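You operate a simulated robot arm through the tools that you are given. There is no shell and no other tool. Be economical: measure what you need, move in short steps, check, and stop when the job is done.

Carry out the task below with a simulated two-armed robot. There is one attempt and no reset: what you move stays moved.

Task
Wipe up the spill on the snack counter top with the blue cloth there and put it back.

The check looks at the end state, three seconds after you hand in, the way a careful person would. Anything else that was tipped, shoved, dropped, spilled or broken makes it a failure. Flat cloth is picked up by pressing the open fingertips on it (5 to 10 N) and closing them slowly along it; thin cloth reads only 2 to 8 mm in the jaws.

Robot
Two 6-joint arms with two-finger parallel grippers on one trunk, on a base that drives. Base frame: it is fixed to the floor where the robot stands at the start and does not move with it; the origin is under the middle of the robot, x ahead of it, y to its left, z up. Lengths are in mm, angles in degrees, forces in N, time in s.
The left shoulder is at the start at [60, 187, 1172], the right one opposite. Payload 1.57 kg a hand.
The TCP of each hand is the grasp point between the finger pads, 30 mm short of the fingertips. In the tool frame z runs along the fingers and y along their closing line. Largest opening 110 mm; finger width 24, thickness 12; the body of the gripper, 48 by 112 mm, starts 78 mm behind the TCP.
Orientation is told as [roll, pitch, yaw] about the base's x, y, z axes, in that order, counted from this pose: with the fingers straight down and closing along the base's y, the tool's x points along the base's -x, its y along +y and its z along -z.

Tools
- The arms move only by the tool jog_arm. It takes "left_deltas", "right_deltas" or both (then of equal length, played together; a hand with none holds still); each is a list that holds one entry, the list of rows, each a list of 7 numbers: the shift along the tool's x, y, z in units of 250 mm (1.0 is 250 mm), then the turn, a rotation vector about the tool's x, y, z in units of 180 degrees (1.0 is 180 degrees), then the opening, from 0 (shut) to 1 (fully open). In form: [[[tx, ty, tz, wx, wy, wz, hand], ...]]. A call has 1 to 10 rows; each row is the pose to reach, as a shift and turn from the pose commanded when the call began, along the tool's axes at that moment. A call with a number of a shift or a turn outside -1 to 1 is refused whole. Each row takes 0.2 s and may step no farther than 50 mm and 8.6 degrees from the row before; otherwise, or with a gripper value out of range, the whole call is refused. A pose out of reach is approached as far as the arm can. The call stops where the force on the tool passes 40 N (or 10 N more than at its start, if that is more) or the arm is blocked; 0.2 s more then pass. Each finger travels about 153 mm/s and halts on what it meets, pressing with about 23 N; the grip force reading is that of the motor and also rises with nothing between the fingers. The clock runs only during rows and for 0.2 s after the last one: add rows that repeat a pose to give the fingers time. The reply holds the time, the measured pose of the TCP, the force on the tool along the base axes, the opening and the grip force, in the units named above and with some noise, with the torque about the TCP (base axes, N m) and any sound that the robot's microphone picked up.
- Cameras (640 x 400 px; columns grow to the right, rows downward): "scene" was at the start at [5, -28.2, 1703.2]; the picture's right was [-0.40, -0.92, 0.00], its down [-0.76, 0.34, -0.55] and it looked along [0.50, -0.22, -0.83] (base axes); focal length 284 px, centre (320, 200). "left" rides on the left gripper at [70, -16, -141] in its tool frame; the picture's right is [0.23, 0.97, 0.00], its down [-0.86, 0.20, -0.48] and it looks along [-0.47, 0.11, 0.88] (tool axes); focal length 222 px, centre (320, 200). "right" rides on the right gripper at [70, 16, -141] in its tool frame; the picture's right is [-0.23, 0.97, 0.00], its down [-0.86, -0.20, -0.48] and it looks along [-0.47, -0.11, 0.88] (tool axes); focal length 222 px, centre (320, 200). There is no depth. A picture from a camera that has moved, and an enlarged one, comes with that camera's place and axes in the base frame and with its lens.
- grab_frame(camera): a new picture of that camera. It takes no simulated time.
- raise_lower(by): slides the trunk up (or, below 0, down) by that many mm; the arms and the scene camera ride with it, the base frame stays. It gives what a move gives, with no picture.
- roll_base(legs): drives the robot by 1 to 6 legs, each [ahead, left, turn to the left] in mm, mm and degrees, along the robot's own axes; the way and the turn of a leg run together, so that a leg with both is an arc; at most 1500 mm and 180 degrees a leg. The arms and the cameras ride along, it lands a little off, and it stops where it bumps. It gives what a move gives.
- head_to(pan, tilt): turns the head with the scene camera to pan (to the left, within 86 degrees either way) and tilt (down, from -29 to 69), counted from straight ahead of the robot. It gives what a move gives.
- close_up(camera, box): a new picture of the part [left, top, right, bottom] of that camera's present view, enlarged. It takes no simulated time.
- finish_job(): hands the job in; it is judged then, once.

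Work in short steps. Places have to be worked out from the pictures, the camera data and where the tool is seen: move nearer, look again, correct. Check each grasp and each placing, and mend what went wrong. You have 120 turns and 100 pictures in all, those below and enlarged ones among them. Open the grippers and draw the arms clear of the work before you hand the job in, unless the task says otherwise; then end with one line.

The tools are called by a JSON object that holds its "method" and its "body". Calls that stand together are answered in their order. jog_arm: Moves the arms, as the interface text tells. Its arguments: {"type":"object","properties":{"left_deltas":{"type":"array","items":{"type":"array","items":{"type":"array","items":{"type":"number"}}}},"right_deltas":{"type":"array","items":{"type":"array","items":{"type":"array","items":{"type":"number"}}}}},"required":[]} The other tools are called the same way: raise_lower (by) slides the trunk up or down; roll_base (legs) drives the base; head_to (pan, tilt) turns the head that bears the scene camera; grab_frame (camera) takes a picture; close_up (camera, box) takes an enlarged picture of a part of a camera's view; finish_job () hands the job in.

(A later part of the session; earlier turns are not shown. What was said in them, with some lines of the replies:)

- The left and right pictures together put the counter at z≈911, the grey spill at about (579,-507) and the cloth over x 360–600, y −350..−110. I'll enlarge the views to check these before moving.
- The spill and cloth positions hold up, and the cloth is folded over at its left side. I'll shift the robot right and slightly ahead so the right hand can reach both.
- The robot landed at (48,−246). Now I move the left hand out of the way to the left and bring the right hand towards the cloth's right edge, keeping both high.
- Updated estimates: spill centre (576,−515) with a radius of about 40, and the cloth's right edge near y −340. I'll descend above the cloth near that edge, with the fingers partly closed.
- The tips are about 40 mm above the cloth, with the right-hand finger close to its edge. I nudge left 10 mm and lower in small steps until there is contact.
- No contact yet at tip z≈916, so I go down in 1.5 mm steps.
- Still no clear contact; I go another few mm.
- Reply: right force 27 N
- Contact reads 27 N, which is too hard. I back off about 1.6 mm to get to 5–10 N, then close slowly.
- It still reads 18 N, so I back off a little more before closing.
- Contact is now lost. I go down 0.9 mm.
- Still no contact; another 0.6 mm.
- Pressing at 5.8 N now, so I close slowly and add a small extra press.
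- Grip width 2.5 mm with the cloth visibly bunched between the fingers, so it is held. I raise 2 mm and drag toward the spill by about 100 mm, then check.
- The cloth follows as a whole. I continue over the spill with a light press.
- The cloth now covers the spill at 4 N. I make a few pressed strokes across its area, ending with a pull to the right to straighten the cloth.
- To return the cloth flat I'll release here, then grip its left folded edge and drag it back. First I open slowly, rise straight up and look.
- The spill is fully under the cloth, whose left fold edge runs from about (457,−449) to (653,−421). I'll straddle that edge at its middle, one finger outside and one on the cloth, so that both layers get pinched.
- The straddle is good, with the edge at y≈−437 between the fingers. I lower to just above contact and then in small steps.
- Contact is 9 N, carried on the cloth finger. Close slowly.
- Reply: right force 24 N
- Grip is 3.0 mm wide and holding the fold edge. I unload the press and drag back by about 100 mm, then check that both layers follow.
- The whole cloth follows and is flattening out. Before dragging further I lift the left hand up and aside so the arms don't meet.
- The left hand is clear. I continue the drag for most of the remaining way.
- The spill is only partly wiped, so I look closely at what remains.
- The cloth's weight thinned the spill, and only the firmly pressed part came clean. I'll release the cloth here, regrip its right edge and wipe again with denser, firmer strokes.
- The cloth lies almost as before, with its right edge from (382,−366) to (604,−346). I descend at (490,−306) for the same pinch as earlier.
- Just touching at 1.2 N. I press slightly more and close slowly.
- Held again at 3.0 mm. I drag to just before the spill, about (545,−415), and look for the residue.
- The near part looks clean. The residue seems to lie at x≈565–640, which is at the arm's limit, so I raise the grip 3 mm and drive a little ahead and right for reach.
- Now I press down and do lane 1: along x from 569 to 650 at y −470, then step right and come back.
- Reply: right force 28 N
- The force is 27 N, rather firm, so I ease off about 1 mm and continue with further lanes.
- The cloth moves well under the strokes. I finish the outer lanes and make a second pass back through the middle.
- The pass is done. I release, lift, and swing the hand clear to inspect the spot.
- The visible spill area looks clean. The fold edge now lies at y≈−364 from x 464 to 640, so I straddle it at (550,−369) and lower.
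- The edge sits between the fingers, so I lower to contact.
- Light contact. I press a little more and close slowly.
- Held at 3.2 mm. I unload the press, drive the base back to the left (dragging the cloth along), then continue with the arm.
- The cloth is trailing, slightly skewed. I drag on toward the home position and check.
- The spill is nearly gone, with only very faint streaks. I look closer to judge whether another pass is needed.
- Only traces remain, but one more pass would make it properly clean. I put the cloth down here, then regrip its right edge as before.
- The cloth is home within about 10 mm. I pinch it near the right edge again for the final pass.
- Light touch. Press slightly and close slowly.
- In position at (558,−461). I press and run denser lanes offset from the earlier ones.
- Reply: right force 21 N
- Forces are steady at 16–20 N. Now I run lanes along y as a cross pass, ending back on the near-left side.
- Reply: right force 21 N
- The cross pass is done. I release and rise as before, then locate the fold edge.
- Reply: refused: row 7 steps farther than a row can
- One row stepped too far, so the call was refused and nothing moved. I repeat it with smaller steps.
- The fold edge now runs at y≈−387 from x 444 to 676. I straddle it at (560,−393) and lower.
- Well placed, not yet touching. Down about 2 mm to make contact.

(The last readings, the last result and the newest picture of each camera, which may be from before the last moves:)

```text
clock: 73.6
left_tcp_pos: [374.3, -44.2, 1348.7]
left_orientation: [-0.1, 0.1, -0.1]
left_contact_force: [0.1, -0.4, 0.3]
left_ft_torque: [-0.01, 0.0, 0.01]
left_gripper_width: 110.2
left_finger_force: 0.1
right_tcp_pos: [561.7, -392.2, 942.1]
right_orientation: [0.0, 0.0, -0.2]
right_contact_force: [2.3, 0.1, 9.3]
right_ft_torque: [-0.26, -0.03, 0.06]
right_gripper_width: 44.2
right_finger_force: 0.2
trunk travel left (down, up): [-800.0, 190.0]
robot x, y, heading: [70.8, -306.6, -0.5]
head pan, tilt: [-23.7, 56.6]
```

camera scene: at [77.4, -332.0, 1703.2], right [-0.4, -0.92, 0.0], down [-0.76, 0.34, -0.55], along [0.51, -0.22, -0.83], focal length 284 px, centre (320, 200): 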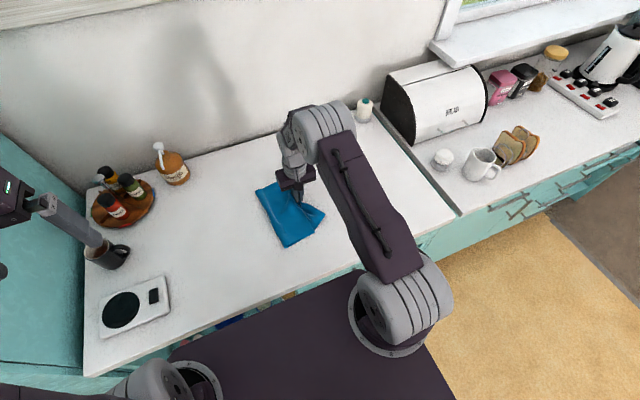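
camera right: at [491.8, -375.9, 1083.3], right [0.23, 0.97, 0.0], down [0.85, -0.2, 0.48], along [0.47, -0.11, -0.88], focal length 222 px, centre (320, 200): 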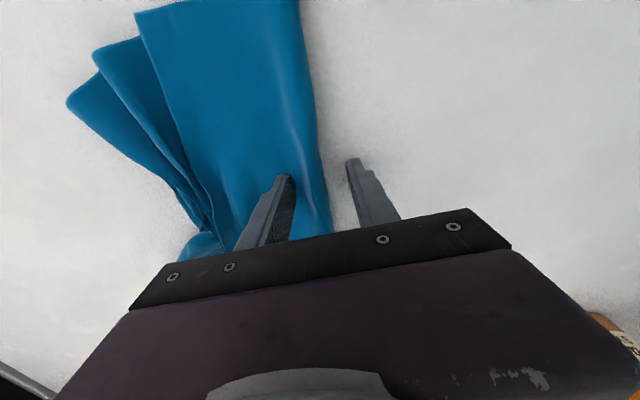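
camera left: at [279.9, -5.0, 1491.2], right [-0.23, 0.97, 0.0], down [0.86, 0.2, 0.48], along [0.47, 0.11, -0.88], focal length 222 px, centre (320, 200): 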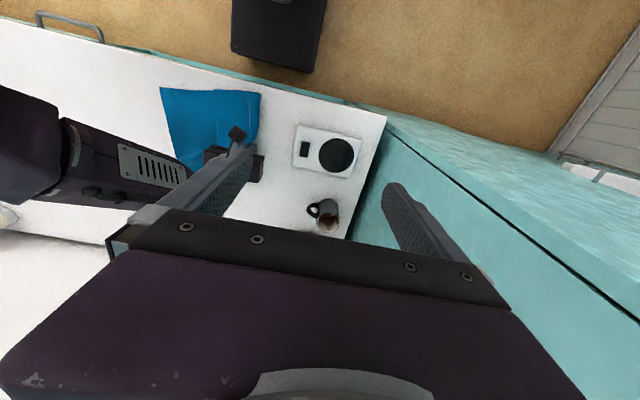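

Contact is 9 N. I close slowly, unload, and start dragging back toward home together with the base.

{"method": "jog_arm", "body": {"right_deltas": [[[0, 0, 0.001, 0, 0, 0, 0.34], [0, 0, 0.001, 0, 0, 0, 0.28], [0, 0, 0.001, 0, 0, 0, 0.22], [0, 0, 0.001, 0, 0, 0, 0.16], [0, 0, 0.001, 0, 0, 0, 0.1], [0, 0, 0.001, 0, 0, 0, 0.05], [0, 0, 0.001, 0, 0, 0, 0], [0, 0, 0.001, 0, 0, 0, 0]]]}}

{"method": "jog_arm", "body": {"right_deltas": [[[0, 0.0, -0.009, 0, 0, 0, 0], [0.04, 0.1, -0.012, 0, 0, 0, 0]]]}}

{"method": "roll_base", "body": {"legs": [[-20, 55, 0]]}}

{"method": "grab_frame", "body": {"camera": "right"}}

```text
clock: 75.4
left_tcp_pos: [372.5, -44.5, 1348.9]
left_orientation: [-0.2, 0.0, 0.0]
left_contact_force: [0.4, 0.5, 0.0]
left_ft_torque: [0.01, 0.0, 0.04]
left_gripper_width: 109.9
left_finger_force: 0.0
right_tcp_pos: [558.8, -391.9, 941.4]
right_orientation: [0.0, -0.1, -0.2]
right_contact_force: [0.3, 0.5, 13.6]
right_ft_torque: [-0.06, 0.0, 0.02]
right_gripper_width: 2.4
right_finger_force: 23.2
trunk travel left (down, up): [-800.0, 190.0]
robot x, y, heading: [77.3, -303.5, -0.3]
head pan, tilt: [-23.7, 56.6]
```

```text
clock: 76.0
left_tcp_pos: [374.4, -44.0, 1347.5]
left_orientation: [-0.2, 0.0, -0.2]
left_contact_force: [-0.3, -0.4, -0.1]
left_ft_torque: [-0.01, 0.0, 0.01]
left_gripper_width: 110.3
left_finger_force: 0.1
right_tcp_pos: [549.5, -367.0, 944.3]
right_orientation: [0.0, 0.0, -0.1]
right_contact_force: [1.1, 0.0, -0.1]
right_ft_torque: [-0.02, -0.01, -0.01]
right_gripper_width: 2.4
right_finger_force: 22.8
trunk travel left (down, up): [-800.0, 190.0]
robot x, y, heading: [72.8, -302.3, -0.1]
head pan, tilt: [-23.7, 56.6]
```

```text
clock: 77.0
left_tcp_pos: [357.9, 2.6, 1350.0]
left_orientation: [0.2, 0.1, -0.2]
left_contact_force: [0.5, -1.2, 0.6]
left_ft_torque: [0.1, 0.03, -0.02]
left_gripper_width: 109.9
left_finger_force: 0.1
right_tcp_pos: [532.3, -319.0, 943.1]
right_orientation: [0.3, 0.1, -0.1]
right_contact_force: [0.2, 0.0, 0.0]
right_ft_torque: [0.04, 0.01, 0.0]
right_gripper_width: 2.2
right_finger_force: 23.0
trunk travel left (down, up): [-800.0, 190.0]
robot x, y, heading: [53.7, -248.2, -0.2]
head pan, tilt: [-23.7, 56.6]
```

```text
45 pictures are left
camera right: at [463.3, -302.2, 1083.6], right [0.23, 0.97, 0.0], down [0.86, -0.2, 0.48], along [0.46, -0.11, -0.88], focal length 222 px, centre (320, 200)
```

right: 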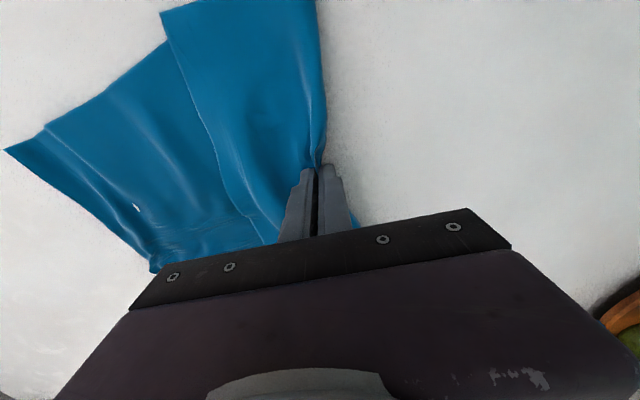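

The cloth follows flat. I drag the rest of the way, with a target grip position of about (466,−134).

{"method": "jog_arm", "body": {"right_deltas": [[[0.05, 0.12, -0.001, 0, 0, 0, 0], [0.1, 0.25, -0.001, 0, 0, 0, 0], [0.15, 0.38, -0.001, 0, 0, 0, 0], [0.19, 0.51, -0.001, 0, 0, 0, 0], [0.23, 0.63, -0.001, 0, 0, 0, 0], [0.25, 0.72, -0.001, 0, 0, 0, 0]]]}}

{"method": "grab_frame", "body": {"camera": "right"}}

{"method": "close_up", "body": {"camera": "scene", "box": [300, 155, 350, 205]}}

```text
clock: 78.4
left_tcp_pos: [356.5, 11.9, 1348.2]
left_orientation: [-0.2, 0.0, -0.2]
left_contact_force: [-0.8, -0.1, 0.2]
left_ft_torque: [-0.01, -0.01, -0.02]
left_gripper_width: 110.0
left_finger_force: 0.0
right_tcp_pos: [468.1, -133.6, 944.0]
right_orientation: [-0.1, 0.1, -0.2]
right_contact_force: [0.5, 0.7, -0.5]
right_ft_torque: [0.0, 0.05, -0.01]
right_gripper_width: 2.5
right_finger_force: 23.1
trunk travel left (down, up): [-800.0, 190.0]
robot x, y, heading: [56.6, -249.8, 0.1]
head pan, tilt: [-23.7, 56.6]
```

```text
44 pictures are left
camera right: at [398.7, -115.5, 1084.5], right [0.23, 0.97, 0.0], down [0.85, -0.2, 0.48], along [0.47, -0.11, -0.88], focal length 222 px, centre (320, 200)
```

right: 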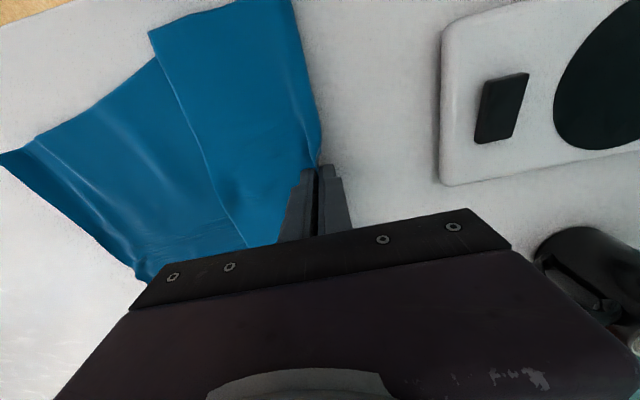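

```text
8.00 times, centred on (325, 180) of scene
camera zoom: at [59.4, -276.1, 1703.2], right [-0.4, -0.91, 0.0], down [-0.76, 0.34, -0.55], along [0.5, -0.22, -0.83], focal length 2274 px, centre (280, 360)
```

zoom: 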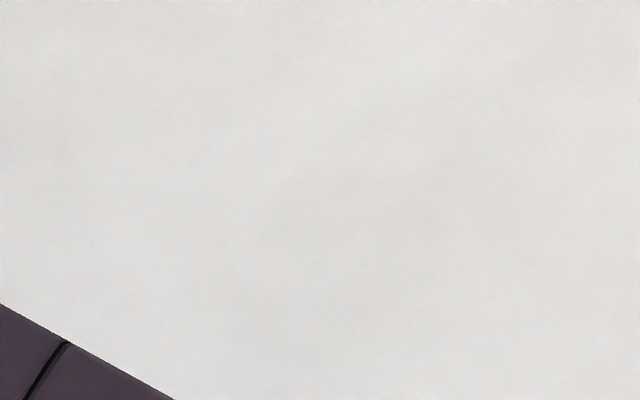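

The spot is completely clean. I lower slightly, release, and rise straight before swinging to the right to inspect the cloth.

{"method": "jog_arm", "body": {"right_deltas": [[[0, 0, 0.004, 0, 0, 0, 0], [0, 0, 0.004, 0, 0, 0, 0.1], [0, 0, 0, 0, 0, 0, 0.2], [0, 0, -0.08, 0, 0, 0, 0.25], [0, 0, -0.2, 0, 0, 0, 0.3], [0, -0.1, -0.35, 0, 0, 0, 0.5], [0, -0.25, -0.47, 0, 0, 0, 0.5], [0, -0.4, -0.6, 0, 0, 0, 0.5], [0, -0.55, -0.7, 0, 0, 0, 0.5], [0, -0.7, -0.8, 0, 0, 0, 0.5]]]}}

{"method": "jog_arm", "body": {"right_deltas": [[[0, -0.18, -0.05, 0, 0, 0, 0.5], [0, -0.36, -0.1, 0, 0, 0, 0.5], [0, -0.54, -0.15, 0, 0, 0, 0.5], [0, -0.72, -0.2, 0, 0, 0, 0.5], [0, -0.9, -0.25, 0, 0, 0, 0.5]]]}}

{"method": "grab_frame", "body": {"camera": "scene"}}

{"method": "close_up", "body": {"camera": "scene", "box": [160, 140, 400, 320]}}

{"method": "grab_frame", "body": {"camera": "left"}}

```text
clock: 80.6
left_tcp_pos: [355.2, 7.9, 1348.9]
left_orientation: [0.0, 0.0, -0.1]
left_contact_force: [0.4, 0.2, -0.1]
left_ft_torque: [0.03, -0.01, 0.02]
left_gripper_width: 110.0
left_finger_force: 0.2
right_tcp_pos: [468.8, -310.5, 1144.9]
right_orientation: [-0.1, 0.0, -0.1]
right_contact_force: [-0.6, -0.2, 0.2]
right_ft_torque: [0.04, -0.05, 0.01]
right_gripper_width: 54.9
right_finger_force: 0.1
trunk travel left (down, up): [-800.0, 190.0]
robot x, y, heading: [51.5, -246.6, -0.4]
head pan, tilt: [-23.7, 56.6]
```

```text
clock: 81.8
left_tcp_pos: [355.8, 7.0, 1349.1]
left_orientation: [-0.1, 0.0, -0.2]
left_contact_force: [0.3, 0.0, 0.5]
left_ft_torque: [0.02, 0.08, -0.02]
left_gripper_width: 110.1
left_finger_force: 0.1
right_tcp_pos: [468.0, -536.4, 1208.5]
right_orientation: [0.2, 0.0, 0.0]
right_contact_force: [-0.1, -0.6, 0.1]
right_ft_torque: [0.06, 0.0, 0.0]
right_gripper_width: 55.3
right_finger_force: 0.1
trunk travel left (down, up): [-800.0, 190.0]
robot x, y, heading: [55.5, -247.4, -0.2]
head pan, tilt: [-23.7, 56.6]
```

```text
42 pictures are left
camera scene: at [59.7, -280.4, 1703.2], right [-0.4, -0.91, 0.0], down [-0.76, 0.34, -0.55], along [0.5, -0.22, -0.83], focal length 284 px, centre (320, 200)
```

scene: 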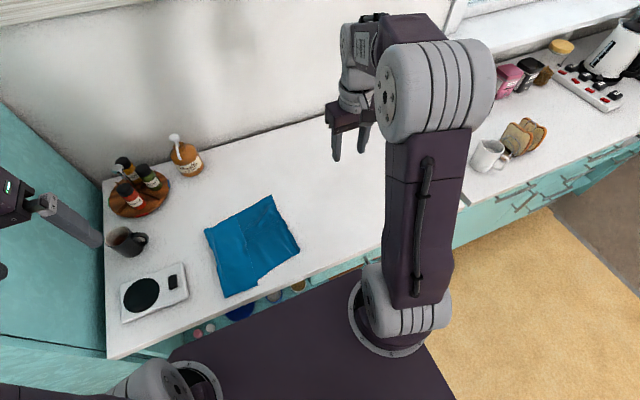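

```text
2.22 times, centred on (280, 230) of scene
camera zoom: at [59.7, -280.4, 1703.2], right [-0.4, -0.91, 0.0], down [-0.76, 0.34, -0.55], along [0.5, -0.22, -0.83], focal length 632 px, centre (409, 133)
```

zoom: 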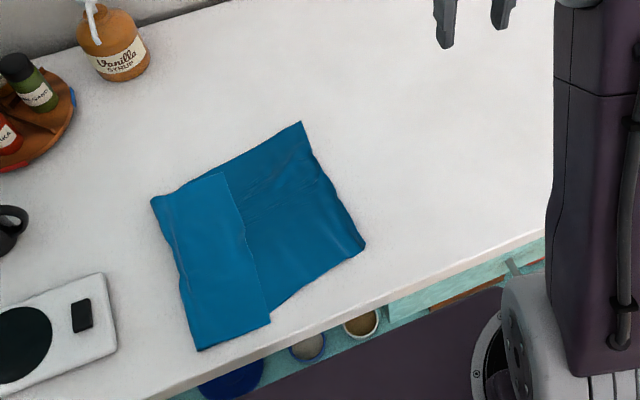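

```text
40 pictures are left
camera left: at [285.6, -8.5, 1491.7], right [-0.22, 0.97, 0.0], down [0.86, 0.2, 0.48], along [0.47, 0.11, -0.88], focal length 222 px, centre (320, 200)
```

left: 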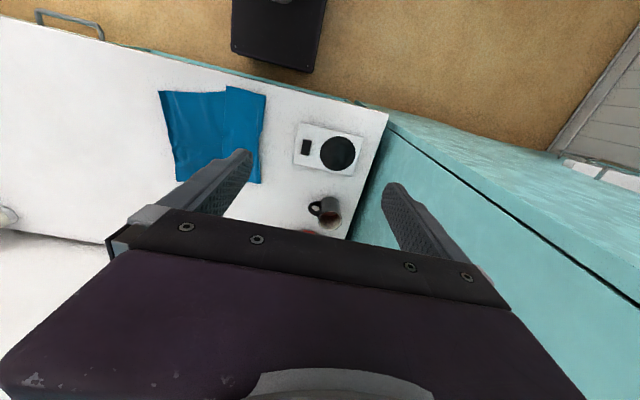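

The cloth is back in its original place, flat with the fold kept, the counter is clean and nothing else has moved. I open the right gripper fully, then hand in.

{"method": "jog_arm", "body": {"right_deltas": [[[0, 0, -0.02, 0, 0, 0, 1], [0, 0, -0.02, 0, 0, 0, 1], [0, 0, -0.02, 0, 0, 0, 1]]]}}

{"method": "close_up", "body": {"camera": "right", "box": [150, 60, 470, 260]}}

```text
clock: 82.6
left_tcp_pos: [355.4, 10.2, 1348.0]
left_orientation: [-0.1, 0.0, -0.2]
left_contact_force: [-0.7, 0.0, 0.1]
left_ft_torque: [-0.02, -0.01, -0.01]
left_gripper_width: 110.1
left_finger_force: 0.1
right_tcp_pos: [468.0, -533.7, 1213.6]
right_orientation: [-0.1, 0.1, -0.1]
right_contact_force: [0.3, -1.1, 0.7]
right_ft_torque: [-0.02, -0.01, 0.0]
right_gripper_width: 109.9
right_finger_force: 0.0
trunk travel left (down, up): [-800.0, 190.0]
robot x, y, heading: [54.8, -247.9, -0.0]
head pan, tilt: [-23.7, 56.6]
```

```text
2.00 times, centred on (310, 160) of right
camera zoom: at [398.6, -516.7, 1354.0], right [0.23, 0.97, 0.0], down [0.85, -0.2, 0.48], along [0.47, -0.11, -0.88], focal length 444 px, centre (340, 280)
```

zoom: 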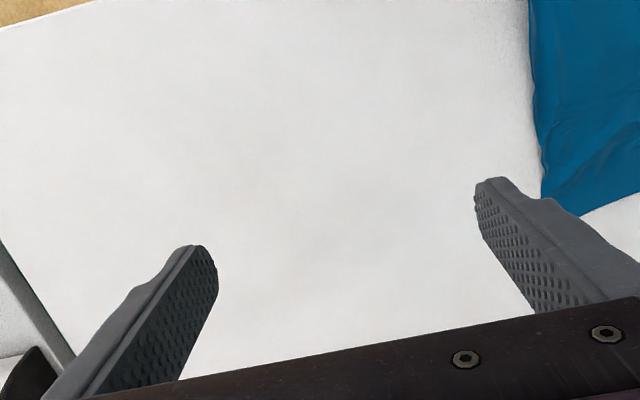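

The counter is clean, the cloth is in its place and both grippers are open and clear, so I hand in.

{"method": "finish_job", "body": {}}

```text
The job is handed in.
```

The spill on the snack counter is wiped up, with no trace visible in the last close-ups, and the blue cloth is back in its original place, lying flat with its fold kept.
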